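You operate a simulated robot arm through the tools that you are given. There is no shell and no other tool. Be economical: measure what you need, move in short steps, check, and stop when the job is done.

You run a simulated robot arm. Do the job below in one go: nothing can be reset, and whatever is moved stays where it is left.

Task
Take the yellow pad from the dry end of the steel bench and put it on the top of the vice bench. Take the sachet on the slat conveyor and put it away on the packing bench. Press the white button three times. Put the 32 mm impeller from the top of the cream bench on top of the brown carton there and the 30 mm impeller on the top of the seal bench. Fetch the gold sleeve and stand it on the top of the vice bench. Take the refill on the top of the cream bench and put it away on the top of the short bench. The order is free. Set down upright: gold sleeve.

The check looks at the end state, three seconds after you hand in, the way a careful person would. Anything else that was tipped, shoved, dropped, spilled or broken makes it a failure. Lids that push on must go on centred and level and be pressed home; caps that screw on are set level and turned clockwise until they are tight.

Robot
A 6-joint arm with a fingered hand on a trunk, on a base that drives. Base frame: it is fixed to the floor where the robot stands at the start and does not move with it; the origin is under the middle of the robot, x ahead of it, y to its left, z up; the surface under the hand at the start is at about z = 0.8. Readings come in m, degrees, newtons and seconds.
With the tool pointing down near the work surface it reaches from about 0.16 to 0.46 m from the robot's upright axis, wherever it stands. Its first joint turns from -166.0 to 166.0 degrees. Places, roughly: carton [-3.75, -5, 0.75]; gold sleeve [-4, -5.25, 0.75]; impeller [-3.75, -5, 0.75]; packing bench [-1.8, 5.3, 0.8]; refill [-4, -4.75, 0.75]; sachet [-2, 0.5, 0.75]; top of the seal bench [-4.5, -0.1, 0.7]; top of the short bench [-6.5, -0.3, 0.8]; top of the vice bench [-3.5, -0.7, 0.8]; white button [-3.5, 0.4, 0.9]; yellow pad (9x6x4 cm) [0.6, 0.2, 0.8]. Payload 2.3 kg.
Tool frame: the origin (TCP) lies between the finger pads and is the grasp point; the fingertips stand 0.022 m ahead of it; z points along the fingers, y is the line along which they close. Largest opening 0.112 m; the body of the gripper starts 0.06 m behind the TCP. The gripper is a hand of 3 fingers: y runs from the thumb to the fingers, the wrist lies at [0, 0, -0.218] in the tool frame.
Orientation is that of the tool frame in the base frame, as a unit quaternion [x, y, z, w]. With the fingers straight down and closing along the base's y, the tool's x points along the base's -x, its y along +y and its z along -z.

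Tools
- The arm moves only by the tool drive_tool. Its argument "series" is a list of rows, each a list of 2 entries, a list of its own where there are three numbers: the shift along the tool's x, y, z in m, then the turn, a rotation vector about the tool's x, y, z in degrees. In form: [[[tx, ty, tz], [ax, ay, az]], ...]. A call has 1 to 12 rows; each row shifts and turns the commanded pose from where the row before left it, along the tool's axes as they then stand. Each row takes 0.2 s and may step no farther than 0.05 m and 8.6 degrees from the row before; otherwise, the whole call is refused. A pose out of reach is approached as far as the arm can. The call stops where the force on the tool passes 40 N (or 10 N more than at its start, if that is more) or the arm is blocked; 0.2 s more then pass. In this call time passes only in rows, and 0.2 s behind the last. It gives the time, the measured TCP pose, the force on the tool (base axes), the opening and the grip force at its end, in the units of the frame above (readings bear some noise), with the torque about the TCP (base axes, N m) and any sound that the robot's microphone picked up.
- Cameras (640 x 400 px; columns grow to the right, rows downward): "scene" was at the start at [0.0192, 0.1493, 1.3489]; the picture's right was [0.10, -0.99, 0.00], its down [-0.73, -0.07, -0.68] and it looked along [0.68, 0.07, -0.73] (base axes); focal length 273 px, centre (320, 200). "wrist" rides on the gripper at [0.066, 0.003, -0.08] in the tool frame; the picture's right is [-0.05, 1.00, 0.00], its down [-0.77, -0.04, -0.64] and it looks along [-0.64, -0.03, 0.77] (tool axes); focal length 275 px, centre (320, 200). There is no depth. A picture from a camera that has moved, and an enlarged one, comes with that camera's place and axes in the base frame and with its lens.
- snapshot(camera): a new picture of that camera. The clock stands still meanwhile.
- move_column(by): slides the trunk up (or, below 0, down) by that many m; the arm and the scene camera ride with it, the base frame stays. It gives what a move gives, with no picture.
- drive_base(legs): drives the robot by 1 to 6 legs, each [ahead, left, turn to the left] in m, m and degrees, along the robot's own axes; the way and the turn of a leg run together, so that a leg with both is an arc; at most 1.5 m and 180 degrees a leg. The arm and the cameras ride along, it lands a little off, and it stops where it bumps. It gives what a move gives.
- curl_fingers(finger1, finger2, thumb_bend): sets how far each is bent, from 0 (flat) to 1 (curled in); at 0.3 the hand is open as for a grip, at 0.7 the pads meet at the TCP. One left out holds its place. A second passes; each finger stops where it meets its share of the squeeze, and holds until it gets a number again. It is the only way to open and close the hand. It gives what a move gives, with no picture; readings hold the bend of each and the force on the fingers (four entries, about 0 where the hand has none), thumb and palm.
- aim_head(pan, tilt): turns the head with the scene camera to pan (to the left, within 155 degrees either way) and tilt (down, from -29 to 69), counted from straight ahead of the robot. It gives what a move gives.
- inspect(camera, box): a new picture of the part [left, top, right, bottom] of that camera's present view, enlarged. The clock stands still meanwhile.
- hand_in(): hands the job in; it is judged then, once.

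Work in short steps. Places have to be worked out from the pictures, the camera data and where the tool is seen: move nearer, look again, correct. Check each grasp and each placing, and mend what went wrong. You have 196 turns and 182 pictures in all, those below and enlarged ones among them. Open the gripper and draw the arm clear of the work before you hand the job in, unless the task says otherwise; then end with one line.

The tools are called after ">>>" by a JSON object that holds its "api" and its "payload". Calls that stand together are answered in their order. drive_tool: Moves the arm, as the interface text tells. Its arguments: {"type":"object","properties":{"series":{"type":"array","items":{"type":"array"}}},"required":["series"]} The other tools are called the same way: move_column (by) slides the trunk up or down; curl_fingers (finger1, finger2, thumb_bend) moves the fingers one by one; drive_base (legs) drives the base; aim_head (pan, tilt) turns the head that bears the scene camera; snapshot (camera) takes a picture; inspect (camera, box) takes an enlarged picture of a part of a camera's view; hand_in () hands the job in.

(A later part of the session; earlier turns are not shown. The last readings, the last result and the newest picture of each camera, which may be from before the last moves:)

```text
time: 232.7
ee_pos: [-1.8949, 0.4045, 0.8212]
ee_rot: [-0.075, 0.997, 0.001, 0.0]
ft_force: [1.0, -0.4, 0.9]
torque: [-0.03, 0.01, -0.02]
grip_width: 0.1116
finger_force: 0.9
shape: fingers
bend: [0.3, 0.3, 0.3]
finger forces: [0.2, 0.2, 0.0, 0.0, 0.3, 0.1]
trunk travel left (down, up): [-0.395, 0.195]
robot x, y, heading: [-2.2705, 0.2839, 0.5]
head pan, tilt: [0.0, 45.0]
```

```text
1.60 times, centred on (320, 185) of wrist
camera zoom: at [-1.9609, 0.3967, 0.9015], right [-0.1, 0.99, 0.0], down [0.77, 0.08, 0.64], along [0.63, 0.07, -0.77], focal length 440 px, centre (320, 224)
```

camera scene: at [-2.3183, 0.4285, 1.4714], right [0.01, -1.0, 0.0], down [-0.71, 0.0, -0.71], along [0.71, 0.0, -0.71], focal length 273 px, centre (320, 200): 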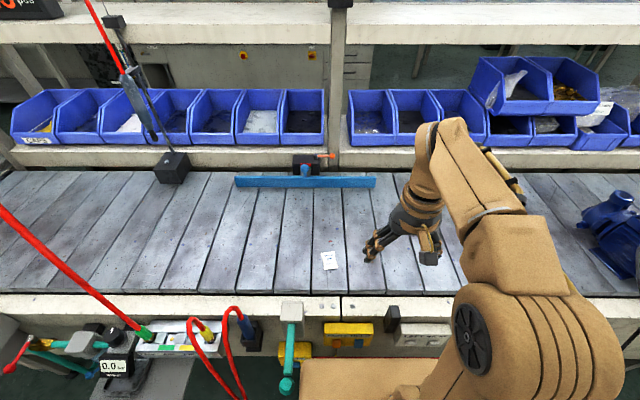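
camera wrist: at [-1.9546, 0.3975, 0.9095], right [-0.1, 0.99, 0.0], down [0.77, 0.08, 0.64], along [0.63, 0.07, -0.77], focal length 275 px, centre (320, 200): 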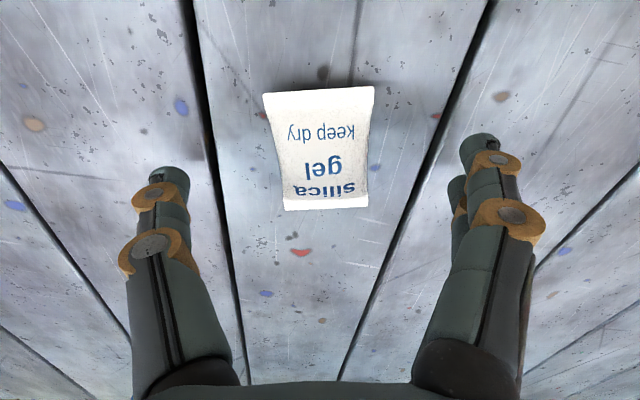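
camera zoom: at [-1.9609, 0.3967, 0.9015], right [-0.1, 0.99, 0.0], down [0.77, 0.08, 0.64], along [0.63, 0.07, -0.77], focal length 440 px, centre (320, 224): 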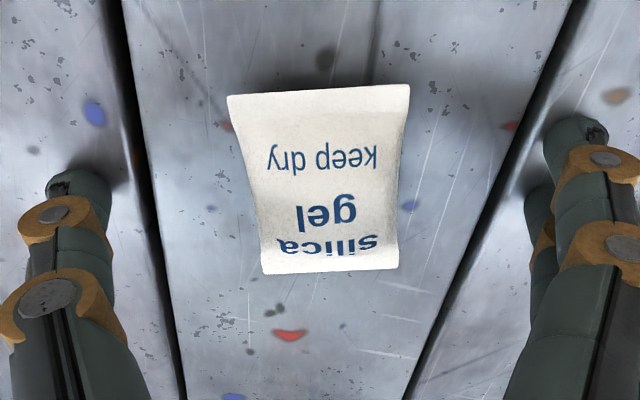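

Fingertips touch lightly at slat height (0.799). Close.

>>> {"api": "curl_fingers", "payload": {"finger1": 0.7, "finger2": 0.7, "thumb_bend": 0.7}}

>>> {"api": "snapshot", "payload": {"camera": "wrist"}}

```text
time: 233.2
ee_pos: [-1.8957, 0.4044, 0.8261]
ee_rot: [-0.074, 0.997, 0.002, 0.006]
ft_force: [-4.9, 2.6, 33.1]
torque: [0.19, 0.26, -0.06]
grip_width: 0.0333
finger_force: 27.7
shape: fingers
bend: [0.63, 0.62, 0.64]
finger forces: [18.4, 14.3, 0.0, 0.0, 23.5, 0.0]
trunk travel left (down, up): [-0.395, 0.195]
robot x, y, heading: [-2.2731, 0.2866, 0.3]
head pan, tilt: [0.0, 45.0]
stopped: the force on the tool passed its limit at 49 N (the readings are from after the stop); the commanded pose is now the measured one
```

```text
122 pictures are left
camera wrist: at [-1.9622, 0.3976, 0.9053], right [-0.1, 0.99, 0.0], down [0.76, 0.07, 0.65], along [0.64, 0.07, -0.76], focal length 275 px, centre (320, 200)
```

wrist: 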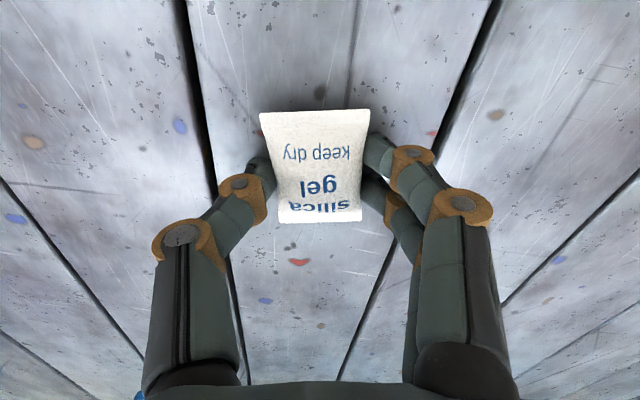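

The tips dip as they curl (pressed on the slats). I ease up 4 mm, close again and lift slightly.

>>> {"api": "drive_tool", "payload": {"series": [[[0, 0, -0.004], [0, 0, 0]]]}}

>>> {"api": "curl_fingers", "payload": {"finger1": 0.7, "finger2": 0.7, "thumb_bend": 0.7}}

>>> {"api": "drive_tool", "payload": {"series": [[[0, 0, -0.02], [0, 0, 0]], [[0, 0, -0.03], [0, 0, 0]], [[0, 0, -0.03], [0, 0, 0]]]}}

>>> {"api": "snapshot", "payload": {"camera": "wrist"}}

```text
time: 233.6
ee_pos: [-1.8938, 0.4035, 0.8264]
ee_rot: [-0.075, 0.997, 0.001, 0.003]
ft_force: [0.3, 1.4, 1.8]
torque: [0.09, 0.03, 0.02]
grip_width: 0.0333
finger_force: 14.7
shape: fingers
bend: [0.62, 0.62, 0.64]
finger forces: [8.4, 7.3, 0.0, 0.0, 13.6, 0.1]
trunk travel left (down, up): [-0.395, 0.195]
robot x, y, heading: [-2.2689, 0.285, 0.5]
head pan, tilt: [0.0, 45.0]
```

```text
time: 234.6
ee_pos: [-1.8931, 0.4047, 0.8267]
ee_rot: [-0.076, 0.997, 0.001, 0.004]
ft_force: [-0.3, 0.4, -0.1]
torque: [-0.05, -0.05, 0.03]
grip_width: 0.0331
finger_force: 13.6
shape: fingers
bend: [0.61, 0.61, 0.63]
finger forces: [6.9, 6.6, 0.1, 0.0, 13.5, 0.0]
trunk travel left (down, up): [-0.395, 0.195]
robot x, y, heading: [-2.2704, 0.2901, 0.3]
head pan, tilt: [0.0, 45.0]
```

```text
time: 235.4
ee_pos: [-1.8933, 0.4034, 0.9055]
ee_rot: [-0.075, 0.997, 0.002, 0.004]
ft_force: [0.5, -0.2, -0.6]
torque: [0.01, -0.02, -0.01]
grip_width: 0.0329
finger_force: 13.6
shape: fingers
bend: [0.61, 0.61, 0.63]
finger forces: [6.8, 6.7, 0.0, 0.1, 13.4, 0.0]
trunk travel left (down, up): [-0.395, 0.195]
robot x, y, heading: [-2.2681, 0.2815, 0.1]
head pan, tilt: [0.0, 45.0]
```

```text
121 pictures are left
camera wrist: at [-1.9598, 0.3972, 0.9849], right [-0.1, 0.99, 0.0], down [0.76, 0.08, 0.64], along [0.64, 0.07, -0.77], focal length 275 px, centre (320, 200)
```

wrist: 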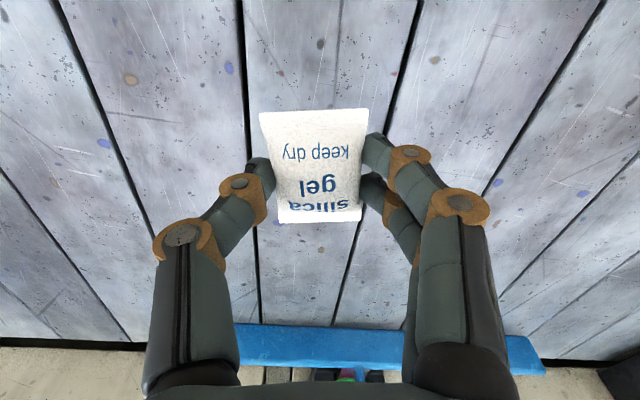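

Sachet held. I lift, tuck in, back off and drive to the packing bench along the aisle.

>>> {"api": "drive_tool", "payload": {"series": [[[0, 0, -0.05], [0, 0, 0]], [[0, 0, -0.05], [0, 0, 0]], [[0, 0, -0.05], [0, 0, 0]], [[0.04, -0.02, 0], [0, 0, 0]], [[0.04, -0.03, 0], [0, 0, 0]], [[0, -0.03, 0], [0, 0, 0]]]}}

>>> {"api": "drive_base", "payload": {"legs": [[-0.35, 0, 0], [0, 0, 90], [1.25, 0, 0], [1.25, 0, 0], [1.25, 0, 0]]}}

>>> {"api": "aim_head", "payload": {"pan": -35, "tilt": 35}}

>>> {"api": "snapshot", "payload": {"camera": "scene"}}

```text
time: 236.8
ee_pos: [-1.9601, 0.31, 1.054]
ee_rot: [-0.074, 0.997, 0.002, 0.004]
ft_force: [-0.1, -0.7, -0.5]
torque: [0.03, -0.02, 0.05]
grip_width: 0.0329
finger_force: 13.3
shape: fingers
bend: [0.61, 0.61, 0.63]
finger forces: [6.8, 6.6, 0.0, 0.0, 13.2, 0.0]
trunk travel left (down, up): [-0.395, 0.195]
robot x, y, heading: [-2.2646, 0.2871, 0.5]
head pan, tilt: [0.0, 45.0]
```

```text
time: 260.6
ee_pos: [-2.44, 4.376, 1.0534]
ee_rot: [0.738, -0.675, -0.004, -0.002]
ft_force: [-0.5, 0.8, -0.7]
torque: [-0.05, -0.02, 0.01]
grip_width: 0.033
finger_force: 13.5
shape: fingers
bend: [0.61, 0.61, 0.63]
finger forces: [6.7, 6.7, 0.1, 0.0, 13.2, 0.0]
trunk travel left (down, up): [-0.395, 0.195]
robot x, y, heading: [-2.4336, 4.0658, 86.8]
head pan, tilt: [0.0, 45.0]
```

```text
time: 261.6
ee_pos: [-2.4402, 4.3757, 1.0542]
ee_rot: [0.738, -0.675, -0.005, 0.0]
ft_force: [0.3, -0.3, 0.3]
torque: [-0.02, 0.0, -0.02]
grip_width: 0.0328
finger_force: 13.8
shape: fingers
bend: [0.61, 0.61, 0.63]
finger forces: [6.7, 6.6, 0.1, 0.1, 13.3, 0.1]
trunk travel left (down, up): [-0.395, 0.195]
robot x, y, heading: [-2.4347, 4.0678, 86.9]
head pan, tilt: [-35.0, 35.0]
```

```text
120 pictures are left
camera scene: at [-2.5247, 4.0824, 1.4862], right [0.79, -0.62, 0.0], down [-0.35, -0.45, -0.82], along [0.51, 0.64, -0.57], focal length 273 px, centre (320, 200)
```

scene: 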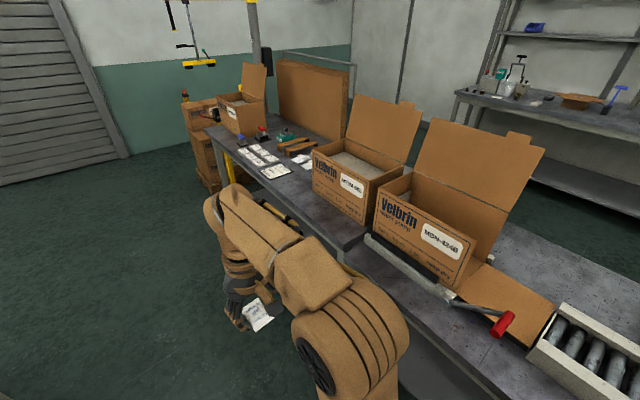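

I move on to y≈5.3 at x≈-2.5, facing the packing bench.

>>> {"api": "drive_base", "payload": {"legs": [[0.6, 0.12, 3], [0.6, 0, 0], [0, 0, -90]]}}

>>> {"api": "aim_head", "payload": {"pan": 0, "tilt": 45}}

>>> {"api": "snapshot", "payload": {"camera": "scene"}}

>>> {"api": "snapshot", "payload": {"camera": "wrist"}}

```text
time: 271.9
ee_pos: [-2.2167, 5.2845, 1.0527]
ee_rot: [-0.067, 0.998, 0.002, 0.004]
ft_force: [1.1, -0.1, -0.9]
torque: [-0.01, -0.03, -0.01]
grip_width: 0.0328
finger_force: 13.6
shape: fingers
bend: [0.61, 0.61, 0.63]
finger forces: [6.7, 6.5, 0.1, 0.1, 13.2, 0.1]
trunk travel left (down, up): [-0.395, 0.195]
robot x, y, heading: [-2.5324, 5.2663, -0.5]
head pan, tilt: [-35.0, 35.0]
```

```text
time: 272.9
ee_pos: [-2.2183, 5.2846, 1.0559]
ee_rot: [-0.068, 0.998, 0.002, 0.004]
ft_force: [0.2, -0.7, -0.5]
torque: [-0.05, -0.01, 0.0]
grip_width: 0.0329
finger_force: 13.4
shape: fingers
bend: [0.61, 0.61, 0.63]
finger forces: [6.7, 6.5, 0.0, 0.1, 13.2, 0.0]
trunk travel left (down, up): [-0.395, 0.195]
robot x, y, heading: [-2.5303, 5.2645, -0.6]
head pan, tilt: [0.0, 45.0]
```

```text
119 pictures are left
camera scene: at [-2.5058, 5.4065, 1.4714], right [-0.01, -1.0, 0.0], down [-0.71, 0.01, -0.71], along [0.71, -0.01, -0.71], focal length 273 px, centre (320, 200)
```

scene: 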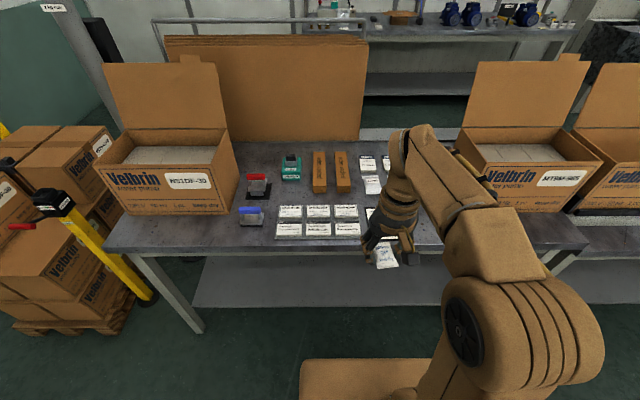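

```text
118 pictures are left
camera wrist: at [-2.2841, 5.2786, 1.1332], right [-0.09, 1.0, 0.0], down [0.76, 0.06, 0.64], along [0.64, 0.06, -0.77], focal length 275 px, centre (320, 200)
```

wrist: 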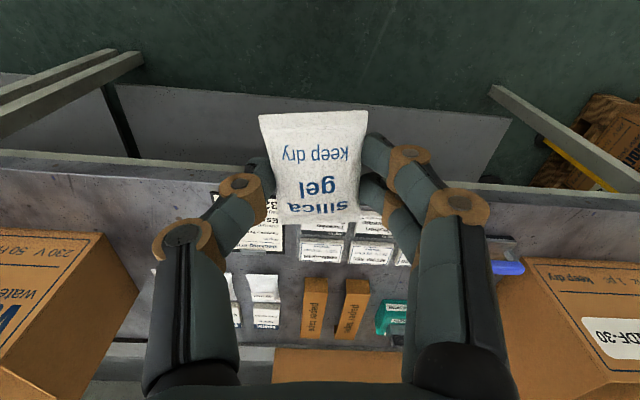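

I zoom in to see where sachets are kept on this bench.

>>> {"api": "inspect", "payload": {"camera": "scene", "box": [230, 130, 470, 280]}}

>>> {"api": "inspect", "payload": {"camera": "wrist", "box": [130, 180, 530, 360]}}

```text
2.67 times, centred on (350, 205) of scene
camera zoom: at [-2.5058, 5.4065, 1.4714], right [-0.01, -1.0, 0.0], down [-0.71, 0.01, -0.71], along [0.71, -0.01, -0.71], focal length 727 px, centre (240, 187)
```

zoom: 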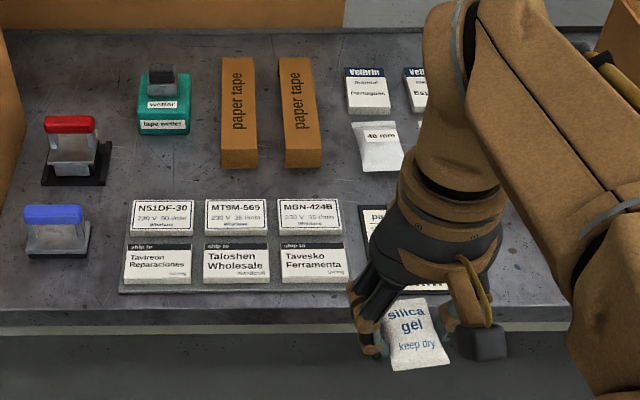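

```text
1.60 times, centred on (330, 270) of wrist
camera zoom: at [-2.2841, 5.2786, 1.1332], right [-0.09, 1.0, 0.0], down [0.76, 0.06, 0.64], along [0.64, 0.06, -0.77], focal length 440 px, centre (304, 88)
```

zoom: 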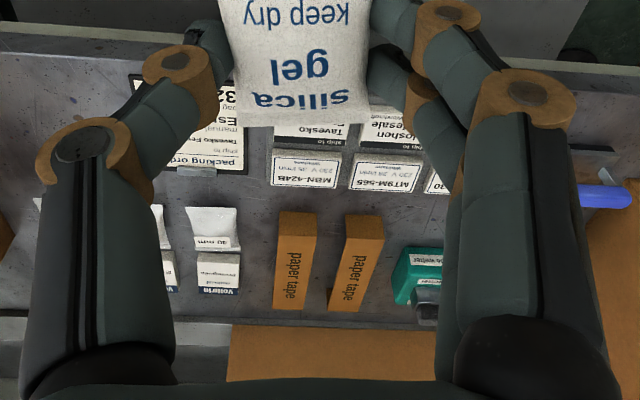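

The front strip in front of the right carton (y≈4.7–4.97) looks bare. I strafe there and look.

>>> {"api": "drive_base", "payload": {"legs": [[0.1, -0.42, 0.5]]}}

>>> {"api": "aim_head", "payload": {"pan": 0, "tilt": 50}}

>>> {"api": "snapshot", "payload": {"camera": "scene"}}

>>> {"api": "snapshot", "payload": {"camera": "wrist"}}

```text
time: 275.5
ee_pos: [-2.1217, 4.8735, 1.0546]
ee_rot: [-0.071, 0.997, 0.002, 0.004]
ft_force: [-0.2, -0.4, -0.1]
torque: [0.02, -0.02, 0.04]
grip_width: 0.0328
finger_force: 13.6
shape: fingers
bend: [0.61, 0.61, 0.63]
finger forces: [6.7, 6.6, 0.0, 0.0, 13.3, 0.0]
trunk travel left (down, up): [-0.395, 0.195]
robot x, y, heading: [-2.4323, 4.8535, -0.4]
head pan, tilt: [0.0, 45.0]
```

```text
time: 276.2
ee_pos: [-2.1222, 4.8733, 1.0532]
ee_rot: [-0.071, 0.997, 0.002, 0.005]
ft_force: [0.1, 0.5, 0.4]
torque: [0.02, 0.03, 0.01]
grip_width: 0.0329
finger_force: 13.1
shape: fingers
bend: [0.61, 0.61, 0.63]
finger forces: [6.7, 6.5, 0.1, 0.0, 13.3, 0.0]
trunk travel left (down, up): [-0.395, 0.195]
robot x, y, heading: [-2.4302, 4.8518, -0.3]
head pan, tilt: [0.0, 50.0]
```

```text
115 pictures are left
camera scene: at [-2.415, 4.9944, 1.4645], right [0.0, -1.0, 0.0], down [-0.77, 0.0, -0.64], along [0.64, 0.0, -0.77], focal length 273 px, centre (320, 200)
```

scene: 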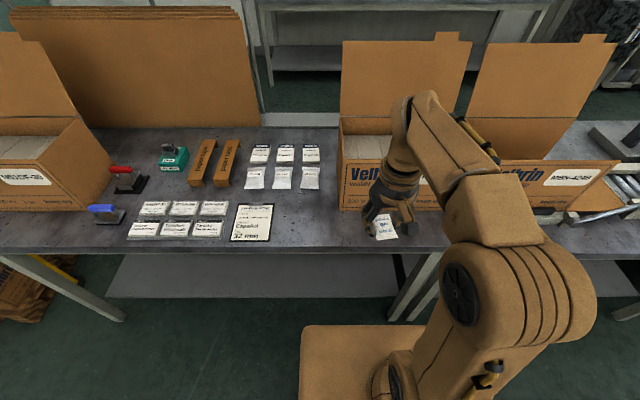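

```text
114 pictures are left
camera wrist: at [-2.1881, 4.868, 1.1332], right [-0.09, 1.0, 0.0], down [0.76, 0.07, 0.64], along [0.64, 0.06, -0.77], focal length 275 px, centre (320, 200)
```

wrist: 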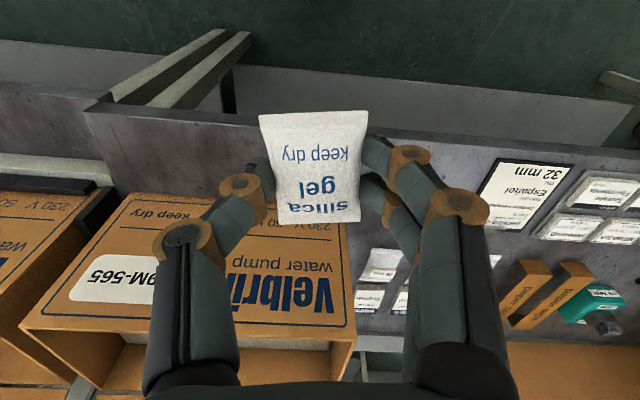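

A bare patch lies between the paper and the carton at (-1.955, 5.03). I move so the hand comes over it.

>>> {"api": "drive_base", "payload": {"legs": [[0, 0.155, 0], [0.15, 0, 0]]}}

>>> {"api": "snapshot", "payload": {"camera": "wrist"}}

>>> {"api": "snapshot", "payload": {"camera": "scene"}}

```text
time: 278.6
ee_pos: [-1.9662, 5.0279, 1.0537]
ee_rot: [-0.07, 0.998, 0.002, 0.003]
ft_force: [-0.6, -0.1, 1.1]
torque: [-0.04, 0.03, 0.03]
grip_width: 0.0329
finger_force: 13.4
shape: fingers
bend: [0.61, 0.61, 0.63]
finger forces: [6.7, 6.7, 0.0, 0.0, 13.3, 0.1]
trunk travel left (down, up): [-0.395, 0.195]
robot x, y, heading: [-2.2783, 5.0071, -0.3]
head pan, tilt: [0.0, 50.0]
```

```text
113 pictures are left
camera wrist: at [-2.0325, 5.0208, 1.133], right [-0.09, 1.0, 0.0], down [0.76, 0.07, 0.64], along [0.64, 0.06, -0.77], focal length 275 px, centre (320, 200)
```

wrist: 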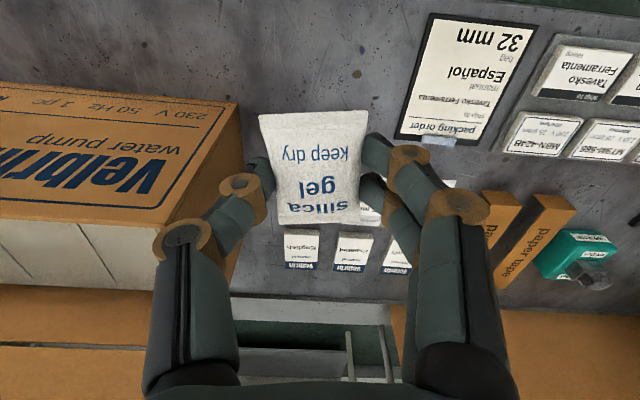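

```text
112 pictures are left
camera scene: at [-2.2589, 5.1476, 1.4645], right [0.0, -1.0, 0.0], down [-0.77, 0.0, -0.64], along [0.64, 0.0, -0.77], focal length 273 px, centre (320, 200)
```

scene: 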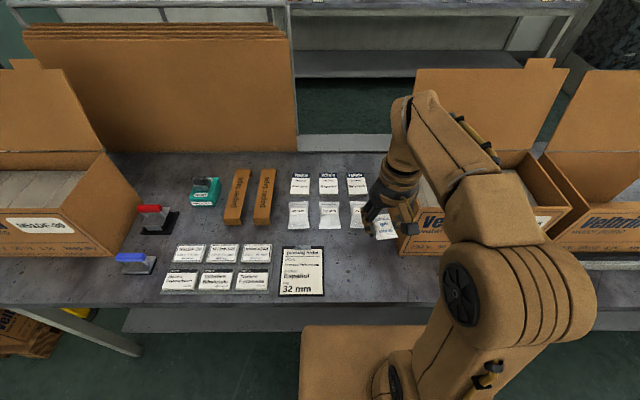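

Location is clear. I descend; contact is expected near TCP z≈0.83.

>>> {"api": "drive_tool", "payload": {"series": [[[0, 0, 0.05], [0, 0, 0]], [[0, 0, 0.05], [0, 0, 0]], [[0, 0, 0.05], [0, 0, 0]], [[0, 0, 0.05], [0, 0, 0]], [[0, 0, 0.01], [0, 0, 0]]]}}

>>> {"api": "drive_tool", "payload": {"series": [[[0, 0, 0.005], [0, 0, 0]], [[0, 0, 0.003], [0, 0, 0]]]}}

>>> {"api": "snapshot", "payload": {"camera": "wrist"}}

```text
time: 279.8
ee_pos: [-1.9663, 5.0292, 0.8439]
ee_rot: [-0.069, 0.998, 0.002, 0.004]
ft_force: [-0.8, 0.2, -0.7]
torque: [0.04, -0.01, -0.01]
grip_width: 0.0326
finger_force: 12.8
shape: fingers
bend: [0.61, 0.61, 0.63]
finger forces: [6.7, 6.4, 0.0, 0.1, 13.1, 0.0]
trunk travel left (down, up): [-0.395, 0.195]
robot x, y, heading: [-2.2797, 5.0088, -0.4]
head pan, tilt: [0.0, 50.0]
```

```text
time: 280.4
ee_pos: [-1.966, 5.0299, 0.8354]
ee_rot: [-0.069, 0.998, 0.002, 0.003]
ft_force: [-0.6, -0.4, -0.1]
torque: [0.01, 0.0, 0.01]
grip_width: 0.0326
finger_force: 12.7
shape: fingers
bend: [0.61, 0.61, 0.63]
finger forces: [6.6, 6.4, 0.0, 0.0, 13.0, 0.0]
trunk travel left (down, up): [-0.395, 0.195]
robot x, y, heading: [-2.2779, 5.0069, -0.6]
head pan, tilt: [0.0, 50.0]
```

```text
111 pictures are left
camera wrist: at [-2.0322, 5.0227, 0.9148], right [-0.09, 1.0, 0.0], down [0.76, 0.07, 0.64], along [0.64, 0.06, -0.77], focal length 275 px, centre (320, 200)
```

wrist: 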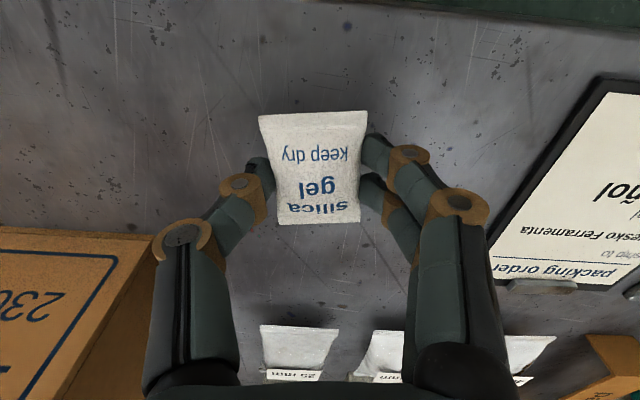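

Creep down to touch, then release partially and rise.

>>> {"api": "drive_tool", "payload": {"series": [[[0, 0, 0.004], [0, 0, 0]], [[0, 0, 0.003], [0, 0, 0]], [[0, 0, 0.002], [0, 0, 0]], [[0, 0, 0.002], [0, 0, 0]]]}}

>>> {"api": "curl_fingers", "payload": {"finger1": 0.4, "finger2": 0.4, "thumb_bend": 0.4}}

>>> {"api": "drive_tool", "payload": {"series": [[[0, 0, -0.03], [0, 0, 0]], [[0, 0, -0.05], [0, 0, 0]], [[0, 0, -0.05], [0, 0, 0]], [[0, 0, -0.05], [0, 0, 0]], [[0, 0, -0.03], [0, 0, 0]]]}}

>>> {"api": "snapshot", "payload": {"camera": "wrist"}}

```text
time: 281.4
ee_pos: [-1.9656, 5.0291, 0.827]
ee_rot: [-0.07, 0.998, 0.001, 0.006]
ft_force: [0.7, 0.9, 21.6]
torque: [0.07, 0.08, -0.03]
grip_width: 0.0327
finger_force: 24.4
shape: fingers
bend: [0.62, 0.61, 0.63]
finger forces: [15.6, 11.1, 0.1, 0.1, 21.8, 0.1]
trunk travel left (down, up): [-0.395, 0.195]
robot x, y, heading: [-2.2804, 5.006, -0.2]
head pan, tilt: [0.0, 50.0]
```

```text
time: 281.8
ee_pos: [-1.9657, 5.0298, 0.8268]
ee_rot: [-0.069, 0.998, 0.001, 0.01]
ft_force: [-0.5, 10.9, 36.1]
torque: [-1.04, -0.07, 0.0]
grip_width: 0.069
finger_force: 17.5
shape: fingers
bend: [0.4, 0.4, 0.48]
finger forces: [0.0, 0.0, 0.1, 0.1, 35.3, 0.0]
trunk travel left (down, up): [-0.395, 0.195]
robot x, y, heading: [-2.2772, 5.0064, -0.2]
head pan, tilt: [0.0, 50.0]
stopped: the force on the tool passed its limit at 43 N (the readings are from after the stop); the commanded pose is now the measured one
```

```text
time: 283.0
ee_pos: [-1.965, 5.0277, 1.0337]
ee_rot: [-0.07, 0.998, 0.001, 0.006]
ft_force: [-0.7, 0.5, 0.1]
torque: [-0.01, 0.02, -0.01]
grip_width: 0.0829
finger_force: 0.1
shape: fingers
bend: [0.4, 0.4, 0.4]
finger forces: [0.1, 0.0, 0.1, 0.0, 0.1, 0.0]
trunk travel left (down, up): [-0.395, 0.195]
robot x, y, heading: [-2.2772, 5.0099, -0.3]
head pan, tilt: [0.0, 50.0]
```

```text
110 pictures are left
camera wrist: at [-2.0312, 5.0209, 1.1134], right [-0.09, 1.0, 0.0], down [0.76, 0.07, 0.65], along [0.64, 0.06, -0.76], focal length 275 px, centre (320, 200)
```

wrist: 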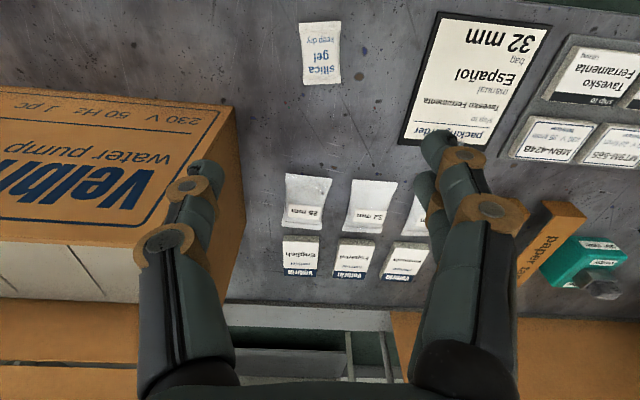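

Sachet lies flat on the packing bench. I open the hand, back off, and drive down the aisle toward the cream bench.

>>> {"api": "drive_tool", "payload": {"series": [[[0.03, 0, -0.02], [0, 0, 0]], [[0.03, 0, 0], [0, 0, 0]]]}}

>>> {"api": "curl_fingers", "payload": {"finger1": 0.3, "finger2": 0.3, "thumb_bend": 0.3}}

>>> {"api": "drive_base", "payload": {"legs": [[-0.36, 0, 0], [0, 0, -89.5], [1.4, 0, 0], [1.4, 0, 0], [1.4, 0, 0], [1.4, 0, 0]]}}

```text
time: 283.6
ee_pos: [-2.0264, 5.0168, 1.0559]
ee_rot: [-0.071, 0.997, 0.002, 0.006]
ft_force: [0.4, 0.4, -0.5]
torque: [0.01, 0.0, -0.01]
grip_width: 0.083
finger_force: 0.0
shape: fingers
bend: [0.4, 0.4, 0.4]
finger forces: [0.1, 0.0, 0.0, 0.1, 0.0, 0.0]
trunk travel left (down, up): [-0.395, 0.195]
robot x, y, heading: [-2.2798, 5.0089, -0.4]
head pan, tilt: [0.0, 50.0]
```

```text
time: 284.6
ee_pos: [-2.0255, 5.0172, 1.0555]
ee_rot: [-0.07, 0.998, 0.002, 0.006]
ft_force: [-0.1, 0.5, 0.1]
torque: [0.02, 0.01, 0.02]
grip_width: 0.111
finger_force: 0.1
shape: fingers
bend: [0.3, 0.3, 0.3]
finger forces: [0.0, 0.1, 0.0, 0.0, 0.1, 0.0]
trunk travel left (down, up): [-0.395, 0.195]
robot x, y, heading: [-2.2806, 5.0061, 0.1]
head pan, tilt: [0.0, 50.0]
```

```text
time: 317.1
ee_pos: [-2.7518, -0.8416, 1.056]
ee_rot: [0.656, 0.755, -0.002, 0.006]
ft_force: [-0.5, -1.0, 0.6]
torque: [0.04, 0.01, -0.02]
grip_width: 0.1116
finger_force: 0.1
shape: fingers
bend: [0.3, 0.3, 0.3]
finger forces: [0.0, 0.0, 0.0, 0.0, 0.1, 0.1]
trunk travel left (down, up): [-0.395, 0.195]
robot x, y, heading: [-2.7658, -0.5888, -90.4]
head pan, tilt: [0.0, 50.0]
```

Now at (-2.77, -0.59). I look ahead along the aisle.

>>> {"api": "aim_head", "payload": {"pan": -10, "tilt": 22}}

>>> {"api": "snapshot", "payload": {"camera": "scene"}}

```text
time: 318.1
ee_pos: [-2.7512, -0.8424, 1.0554]
ee_rot: [0.656, 0.755, -0.003, 0.006]
ft_force: [0.2, -0.3, 0.4]
torque: [-0.02, 0.01, -0.04]
grip_width: 0.1112
finger_force: 0.0
shape: fingers
bend: [0.3, 0.3, 0.3]
finger forces: [0.0, 0.0, 0.0, 0.0, 0.0, 0.0]
trunk travel left (down, up): [-0.395, 0.195]
robot x, y, heading: [-2.7591, -0.5884, -90.3]
head pan, tilt: [-10.0, 22.0]
```

```text
109 pictures are left
camera scene: at [-2.6379, -0.6213, 1.5068], right [-0.98, 0.18, 0.0], down [0.07, 0.37, -0.93], along [-0.16, -0.91, -0.38], focal length 273 px, centre (320, 200)
```

scene: 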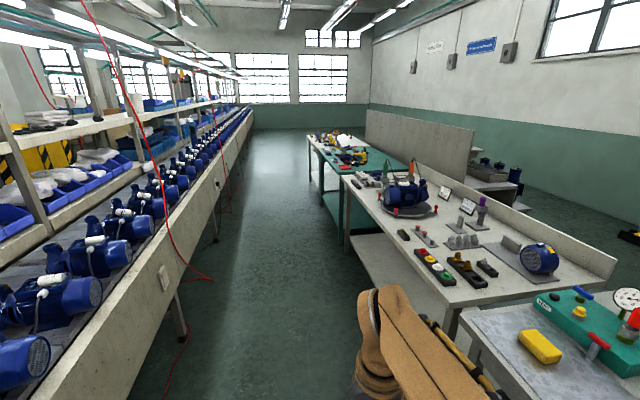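

Clear. I continue to y≈-4.5 and look right.

>>> {"api": "drive_base", "payload": {"legs": [[1.35, 0, 0], [1.35, 0, 0], [1.2, 0, 0]]}}

>>> {"api": "aim_head", "payload": {"pan": -60, "tilt": 30}}

>>> {"api": "snapshot", "payload": {"camera": "scene"}}

```text
time: 336.9
ee_pos: [-2.8246, -4.7595, 1.0561]
ee_rot: [0.664, 0.748, -0.003, 0.006]
ft_force: [1.2, -0.6, 0.3]
torque: [0.03, -0.01, 0.03]
grip_width: 0.1111
finger_force: 0.1
shape: fingers
bend: [0.3, 0.3, 0.3]
finger forces: [0.0, 0.0, 0.1, 0.1, 0.0, 0.0]
trunk travel left (down, up): [-0.395, 0.195]
robot x, y, heading: [-2.8273, -4.508, -91.5]
head pan, tilt: [-10.0, 22.0]
```

```text
time: 338.1
ee_pos: [-2.8234, -4.7593, 1.0548]
ee_rot: [0.664, 0.747, -0.003, 0.005]
ft_force: [0.0, -1.1, 0.5]
torque: [-0.01, 0.0, -0.05]
grip_width: 0.111
finger_force: 0.1
shape: fingers
bend: [0.3, 0.3, 0.3]
finger forces: [0.1, 0.0, 0.0, 0.1, 0.0, 0.1]
trunk travel left (down, up): [-0.395, 0.195]
robot x, y, heading: [-2.8287, -4.5068, -91.2]
head pan, tilt: [-60.0, 30.0]
```

```text
108 pictures are left
camera scene: at [-2.7661, -4.4942, 1.4941], right [-0.48, 0.88, 0.0], down [0.44, 0.24, -0.87], along [-0.76, -0.41, -0.5], focal length 273 px, centre (320, 200)
```

scene: 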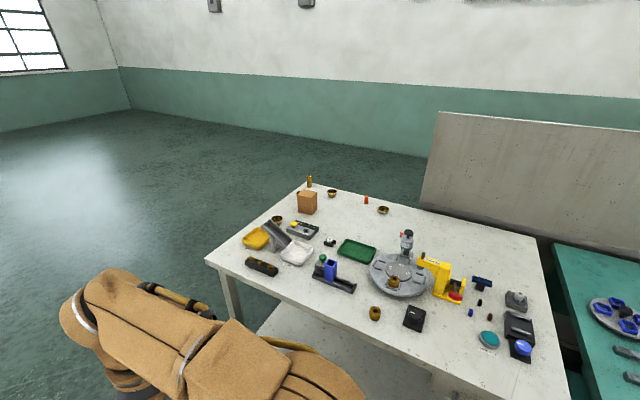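

>>> {"api": "inspect", "payload": {"camera": "scene", "box": [200, 160, 400, 285]}}

>>> {"api": "inspect", "payload": {"camera": "scene", "box": [350, 200, 560, 375]}}

```text
3.20 times, centred on (300, 222) of scene
camera zoom: at [-2.7661, -4.4942, 1.4941], right [-0.48, 0.88, 0.0], down [0.44, 0.24, -0.87], along [-0.76, -0.41, -0.5], focal length 872 px, centre (384, 128)
```

zoom: 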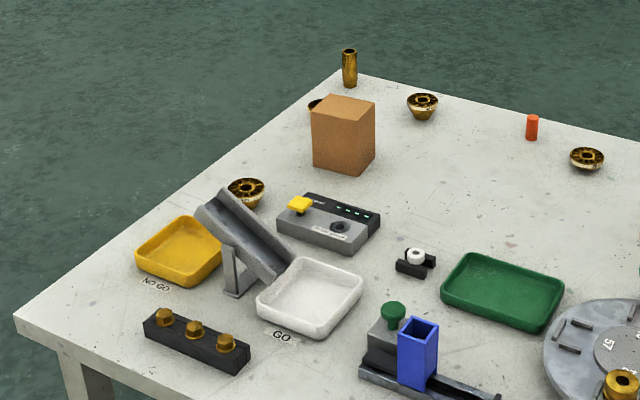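

```text
2.29 times, centred on (455, 288) of scene
camera zoom: at [-2.7661, -4.4942, 1.4941], right [-0.48, 0.88, 0.0], down [0.44, 0.24, -0.87], along [-0.76, -0.41, -0.5], focal length 623 px, centre (11, 0)
```

zoom: 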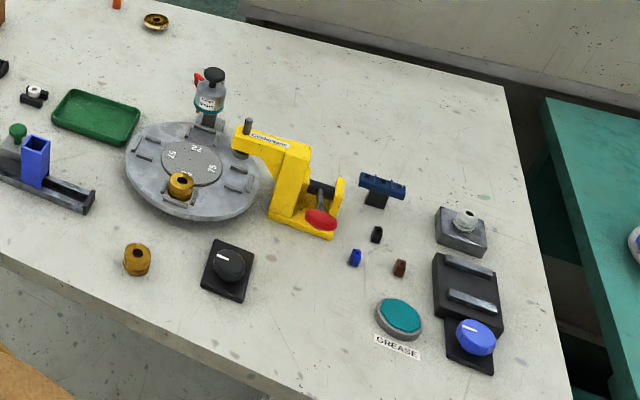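

Cream bench (x −3.2…−4.0) has open floor behind and at its left end; carton, sleeve, impellers and refill are near the far edge. I drive around to the back side.

>>> {"api": "drive_base", "payload": {"legs": [[1.35, 0, 1], [0, -1.2, 0], [0, -0.55, 0], [0, 0, 90], [0, 0.8, 0]]}}

>>> {"api": "aim_head", "payload": {"pan": 0, "tilt": 45}}

>>> {"api": "snapshot", "payload": {"camera": "scene"}}

```text
time: 360.9
ee_pos: [-4.326, -5.0556, 1.0556]
ee_rot: [-0.056, 0.998, 0.0, 0.005]
ft_force: [0.9, 0.2, 0.1]
torque: [-0.02, -0.01, -0.02]
grip_width: 0.1114
finger_force: 0.1
shape: fingers
bend: [0.3, 0.3, 0.3]
finger forces: [0.1, 0.0, 0.0, 0.1, 0.1, 0.1]
trunk travel left (down, up): [-0.395, 0.195]
robot x, y, heading: [-4.5841, -5.0593, -2.0]
head pan, tilt: [-60.0, 30.0]
```

```text
time: 362.2
ee_pos: [-4.3254, -5.0555, 1.0555]
ee_rot: [-0.056, 0.998, 0.003, 0.006]
ft_force: [0.2, -0.2, 0.6]
torque: [0.01, -0.02, -0.01]
grip_width: 0.1113
finger_force: 0.1
shape: fingers
bend: [0.3, 0.3, 0.3]
finger forces: [0.0, 0.0, 0.0, 0.0, 0.0, 0.1]
trunk travel left (down, up): [-0.395, 0.195]
robot x, y, heading: [-4.5789, -5.0568, -1.9]
head pan, tilt: [0.0, 45.0]
```

```text
105 pictures are left
camera scene: at [-4.552, -4.9179, 1.4714], right [-0.03, -1.0, 0.0], down [-0.71, 0.02, -0.71], along [0.71, -0.02, -0.71], focal length 273 px, centre (320, 200)
```

scene: 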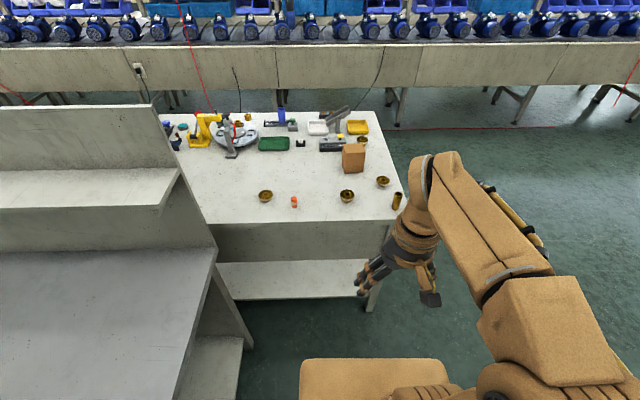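

I move closer and zoom in on the near-edge items.

>>> {"api": "drive_base", "payload": {"legs": [[0.33, 0, 2]]}}

>>> {"api": "snapshot", "payload": {"camera": "wrist"}}

>>> {"api": "inspect", "payload": {"camera": "scene", "box": [240, 130, 440, 280]}}

```text
time: 364.4
ee_pos: [-3.992, -5.0479, 1.0559]
ee_rot: [-0.078, 0.997, 0.002, 0.006]
ft_force: [-0.1, 0.0, -0.7]
torque: [0.02, 0.0, 0.0]
grip_width: 0.1114
finger_force: 0.0
shape: fingers
bend: [0.3, 0.3, 0.3]
finger forces: [0.1, 0.1, 0.0, 0.1, 0.0, 0.0]
trunk travel left (down, up): [-0.395, 0.195]
robot x, y, heading: [-4.2433, -5.059, 0.7]
head pan, tilt: [0.0, 45.0]
```

```text
104 pictures are left
camera wrist: at [-4.0583, -5.0547, 1.1348], right [-0.11, 0.99, 0.0], down [0.76, 0.08, 0.64], along [0.64, 0.07, -0.76], focal length 275 px, centre (320, 200)
```

wrist: 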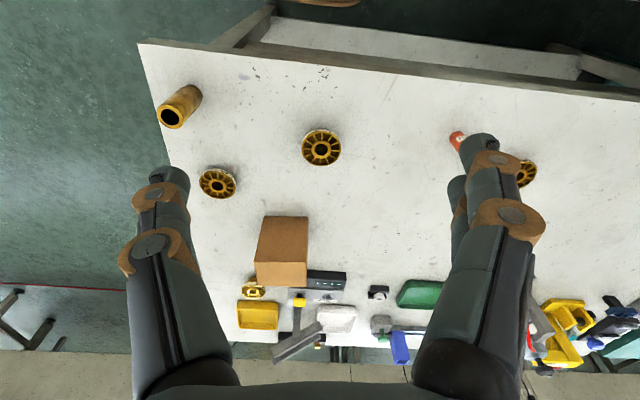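

```text
2.67 times, centred on (340, 205) of scene
camera zoom: at [-4.2237, -4.9204, 1.4714], right [0.01, -1.0, 0.0], down [-0.71, -0.01, -0.71], along [0.71, 0.01, -0.71], focal length 727 px, centre (267, 187)
```

zoom: 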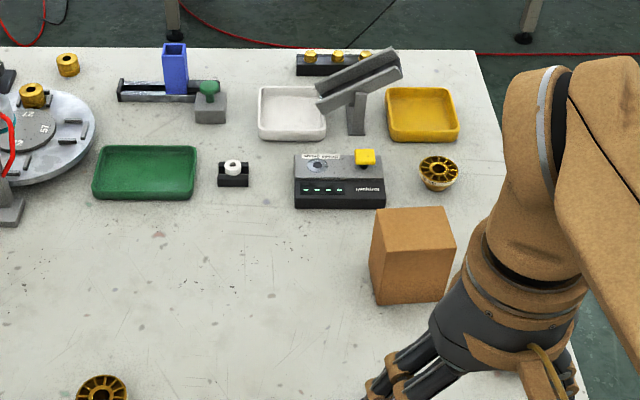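

I zoom in on each impeller with the wrist camera to compare sizes and markings.

>>> {"api": "inspect", "payload": {"camera": "wrist", "box": [280, 120, 360, 170]}}

>>> {"api": "inspect", "payload": {"camera": "wrist", "box": [180, 160, 260, 210]}}

>>> {"api": "inspect", "payload": {"camera": "wrist", "box": [140, 70, 240, 140]}}

>>> {"api": "inspect", "payload": {"camera": "wrist", "box": [220, 210, 340, 310]}}

```text
8.00 times, centred on (320, 145) of wrist
camera zoom: at [-4.0583, -5.0547, 1.1348], right [-0.11, 0.99, 0.0], down [0.76, 0.08, 0.64], along [0.64, 0.07, -0.76], focal length 2202 px, centre (320, 640)
```

zoom: 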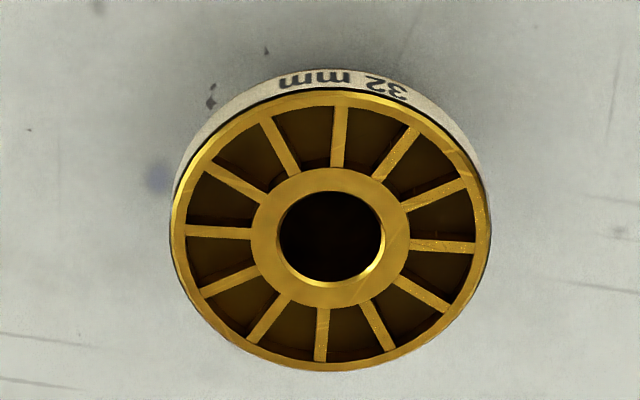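

```text
8.00 times, centred on (220, 185) of wrist
camera zoom: at [-4.0583, -5.0547, 1.1348], right [-0.11, 0.99, 0.0], down [0.76, 0.08, 0.64], along [0.64, 0.07, -0.76], focal length 2202 px, centre (1120, 320)
```

zoom: 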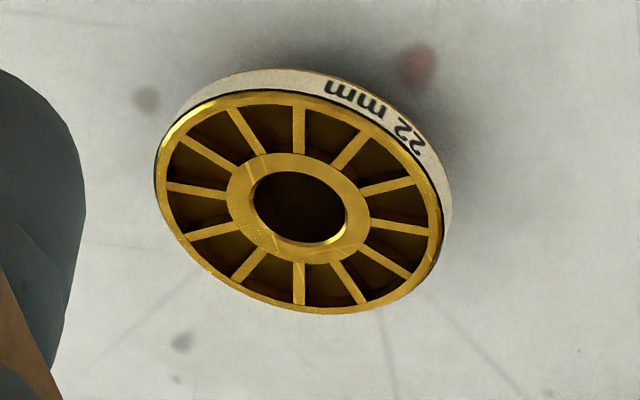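

```text
5.71 times, centred on (190, 105) of wrist
camera zoom: at [-4.0583, -5.0547, 1.1348], right [-0.11, 0.99, 0.0], down [0.76, 0.08, 0.64], along [0.64, 0.07, -0.76], focal length 1573 px, centre (1063, 743)
```

zoom: 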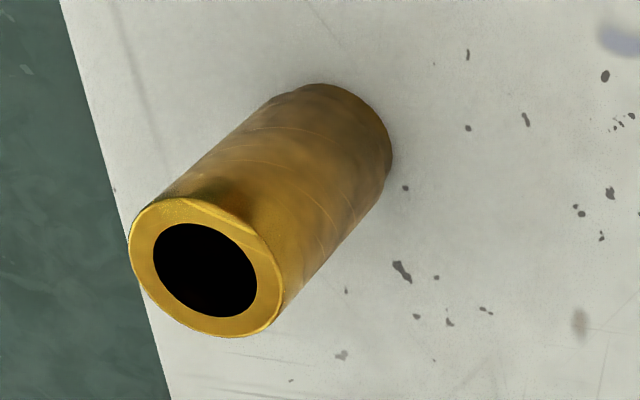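

```text
4.00 times, centred on (280, 260) of wrist
camera zoom: at [-4.0583, -5.0547, 1.1348], right [-0.11, 0.99, 0.0], down [0.76, 0.08, 0.64], along [0.64, 0.07, -0.76], focal length 1101 px, centre (480, -40)
```

zoom: 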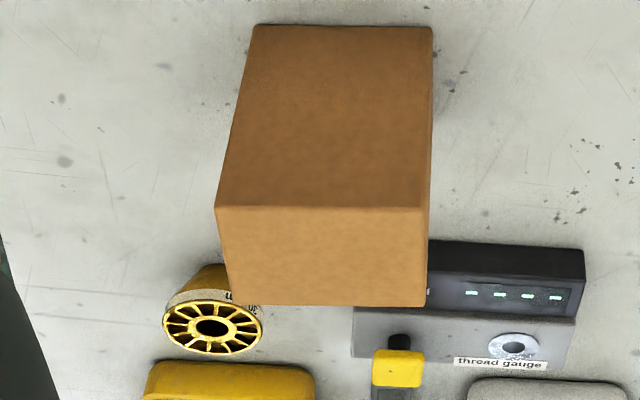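

Impeller B is stamped 32 mm (at ≈(-3.877, -5.033), top z≈0.81); C is 22 mm. I move above the 32 mm one.

>>> {"api": "drive_tool", "payload": {"series": [[[-0.04, -0.001, 0.03], [0, 0, 0]], [[-0.04, -0.001, 0.03], [0, 0, 0]], [[-0.038, -0.001, 0.03], [0, 0, 0]], [[0, 0, 0.04], [0, 0, 0]]]}}

>>> {"api": "snapshot", "payload": {"camera": "wrist"}}

>>> {"api": "snapshot", "payload": {"camera": "scene"}}

```text
time: 365.4
ee_pos: [-3.872, -5.0327, 0.924]
ee_rot: [-0.077, 0.997, 0.003, 0.006]
ft_force: [-0.3, 0.2, -0.2]
torque: [-0.02, -0.01, -0.01]
grip_width: 0.1112
finger_force: 0.0
shape: fingers
bend: [0.3, 0.3, 0.3]
finger forces: [0.0, 0.0, 0.0, 0.1, 0.1, 0.0]
trunk travel left (down, up): [-0.395, 0.195]
robot x, y, heading: [-4.2473, -5.0619, 0.6]
head pan, tilt: [0.0, 45.0]
```

```text
98 pictures are left
camera wrist: at [-3.9392, -5.0393, 1.0023], right [-0.11, 0.99, 0.0], down [0.76, 0.08, 0.65], along [0.64, 0.07, -0.76], focal length 275 px, centre (320, 200)
```

wrist: 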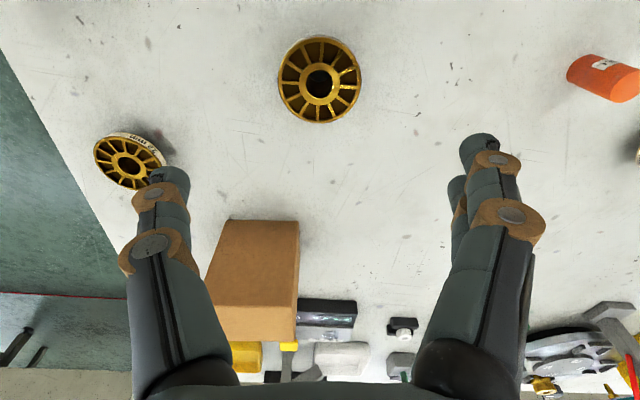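

```text
97 pictures are left
camera scene: at [-4.2243, -4.9204, 1.4714], right [0.01, -1.0, 0.0], down [-0.71, -0.01, -0.71], along [0.71, 0.01, -0.71], focal length 273 px, centre (320, 200)
```

scene: 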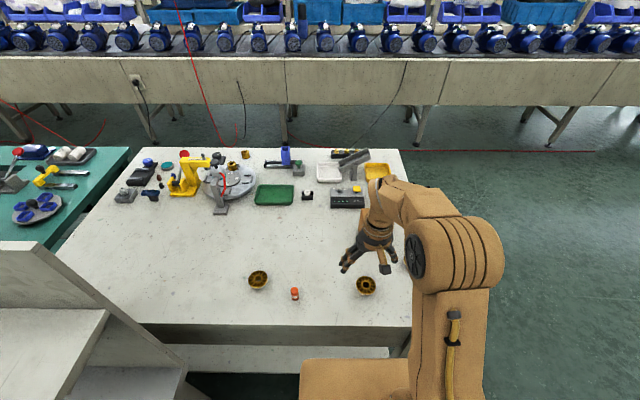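

Refined: B at (-3.887, -5.033), top ≈0.82. Align and lower around it.

>>> {"api": "drive_tool", "payload": {"series": [[[0.0148, 0.0023, 0.02], [0, 0, 0]], [[0, 0, 0.04], [0, 0, 0]], [[0, 0, 0.025], [0, 0, 0]]]}}

>>> {"api": "snapshot", "payload": {"camera": "wrist"}}

```text
time: 366.2
ee_pos: [-3.889, -5.033, 0.8393]
ee_rot: [-0.077, 0.997, 0.002, 0.006]
ft_force: [0.2, -0.8, 0.2]
torque: [0.02, -0.01, 0.01]
grip_width: 0.1114
finger_force: 0.1
shape: fingers
bend: [0.3, 0.3, 0.3]
finger forces: [0.0, 0.0, 0.1, 0.0, 0.0, 0.0]
trunk travel left (down, up): [-0.395, 0.195]
robot x, y, heading: [-4.2476, -5.0623, 0.8]
head pan, tilt: [0.0, 45.0]
```

```text
96 pictures are left
camera wrist: at [-3.9552, -5.0401, 0.9178], right [-0.11, 0.99, 0.0], down [0.76, 0.08, 0.65], along [0.64, 0.07, -0.76], focal length 275 px, centre (320, 200)
```

wrist: 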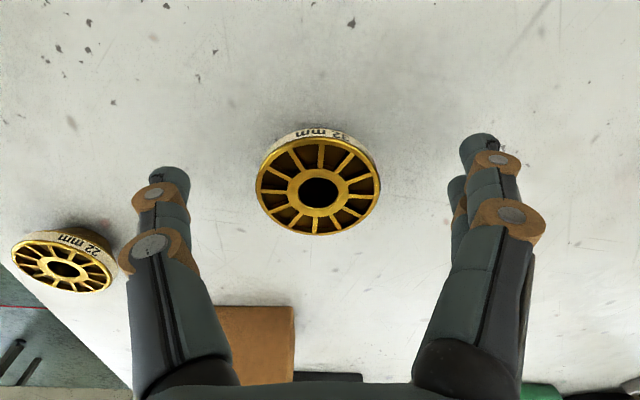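

Centred, top at 0.83. Lower 1.1 cm and close on the rim.

>>> {"api": "drive_tool", "payload": {"series": [[[0, 0, 0.011], [0, 0, 0]]]}}

>>> {"api": "curl_fingers", "payload": {"finger1": 0.7, "finger2": 0.7, "thumb_bend": 0.7}}

>>> {"api": "drive_tool", "payload": {"series": [[[0, 0, -0.03], [0, 0, 0]], [[0, 0, -0.04], [0, 0, 0]]]}}

>>> {"api": "snapshot", "payload": {"camera": "wrist"}}

```text
time: 366.6
ee_pos: [-3.8897, -5.0316, 0.83]
ee_rot: [-0.078, 0.997, 0.001, 0.006]
ft_force: [0.1, -0.6, 0.3]
torque: [0.01, -0.05, 0.01]
grip_width: 0.1111
finger_force: 0.1
shape: fingers
bend: [0.3, 0.3, 0.3]
finger forces: [0.0, 0.0, 0.1, 0.1, 0.0, 0.0]
trunk travel left (down, up): [-0.395, 0.195]
robot x, y, heading: [-4.2458, -5.0598, 0.9]
head pan, tilt: [0.0, 45.0]
```

```text
time: 367.6
ee_pos: [-3.8883, -5.0315, 0.8289]
ee_rot: [-0.078, 0.997, 0.003, 0.006]
ft_force: [-0.1, 0.1, 0.0]
torque: [0.0, 0.01, 0.0]
grip_width: 0.0288
finger_force: 15.9
shape: fingers
bend: [0.61, 0.59, 0.65]
finger forces: [7.3, 8.9, 0.0, 0.0, 15.8, 0.0]
trunk travel left (down, up): [-0.395, 0.195]
robot x, y, heading: [-4.2411, -5.0606, 0.8]
head pan, tilt: [0.0, 45.0]
```

```text
time: 368.2
ee_pos: [-3.8878, -5.0316, 0.9009]
ee_rot: [-0.078, 0.997, 0.001, 0.006]
ft_force: [0.1, -0.3, -3.1]
torque: [0.0, -0.01, -0.02]
grip_width: 0.0285
finger_force: 16.3
shape: fingers
bend: [0.61, 0.59, 0.65]
finger forces: [7.4, 9.0, 0.1, 0.0, 15.9, 0.0]
trunk travel left (down, up): [-0.395, 0.195]
robot x, y, heading: [-4.2404, -5.0606, 0.6]
head pan, tilt: [0.0, 45.0]
```

```text
95 pictures are left
camera wrist: at [-3.9542, -5.0388, 0.9802], right [-0.11, 0.99, 0.0], down [0.76, 0.08, 0.65], along [0.64, 0.07, -0.76], focal length 275 px, centre (320, 200)
```

wrist: 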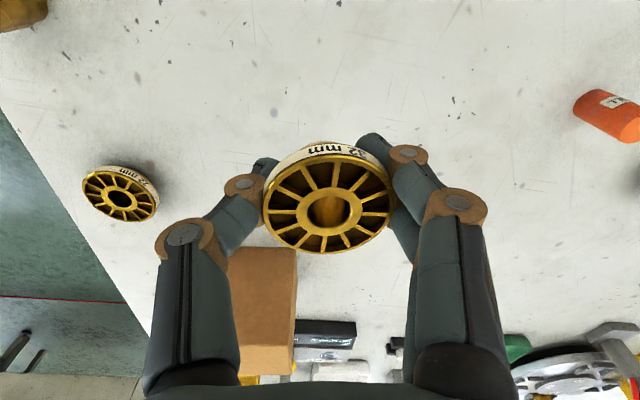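

The 32 mm impeller is held. I lift it and drive around to the table's left end, from where the carton is in easy reach.

>>> {"api": "drive_tool", "payload": {"series": [[[0, 0, -0.05], [0, 0, 0]], [[0, 0, -0.05], [0, 0, 0]], [[0, 0, -0.05], [0, 0, 0]], [[0.04, 0, 0], [0, 0, 0]], [[0.04, 0, 0], [0, 0, 0]]]}}

>>> {"api": "drive_base", "payload": {"legs": [[-0.4, 0, 0], [0, -0.85, 0], [0.92, 0, 0], [0, 0, 90]]}}

>>> {"api": "snapshot", "payload": {"camera": "scene"}}

```text
time: 369.4
ee_pos: [-3.9673, -5.0421, 1.0518]
ee_rot: [-0.079, 0.997, 0.001, 0.006]
ft_force: [0.4, -0.4, -2.7]
torque: [0.01, -0.03, 0.0]
grip_width: 0.0286
finger_force: 16.1
shape: fingers
bend: [0.61, 0.59, 0.65]
finger forces: [7.0, 8.9, 0.0, 0.1, 15.7, 0.0]
trunk travel left (down, up): [-0.395, 0.195]
robot x, y, heading: [-4.2451, -5.0617, 1.0]
head pan, tilt: [0.0, 45.0]
```

```text
time: 384.1
ee_pos: [-3.7378, -5.636, 1.0518]
ee_rot: [0.751, -0.661, -0.006, -0.003]
ft_force: [0.3, -1.2, -3.4]
torque: [-0.04, -0.04, 0.01]
grip_width: 0.0276
finger_force: 16.1
shape: fingers
bend: [0.62, 0.59, 0.65]
finger forces: [6.5, 9.0, 0.0, 0.1, 15.1, 0.0]
trunk travel left (down, up): [-0.395, 0.195]
robot x, y, heading: [-3.7274, -5.9143, 89.0]
head pan, tilt: [0.0, 45.0]
```

```text
94 pictures are left
camera scene: at [-3.8663, -5.8889, 1.4714], right [1.0, -0.02, 0.0], down [-0.01, -0.71, -0.71], along [0.01, 0.71, -0.71], focal length 273 px, centre (320, 200)
```

scene: 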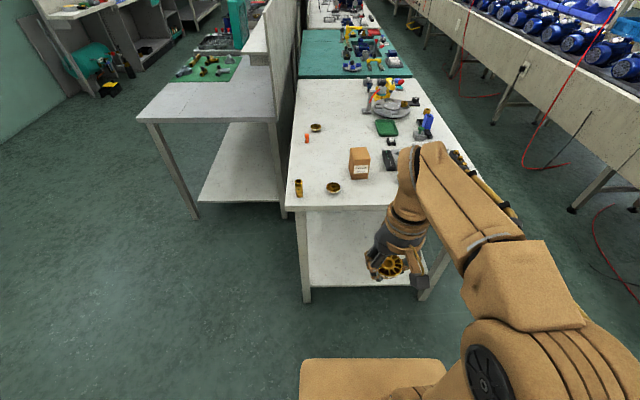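

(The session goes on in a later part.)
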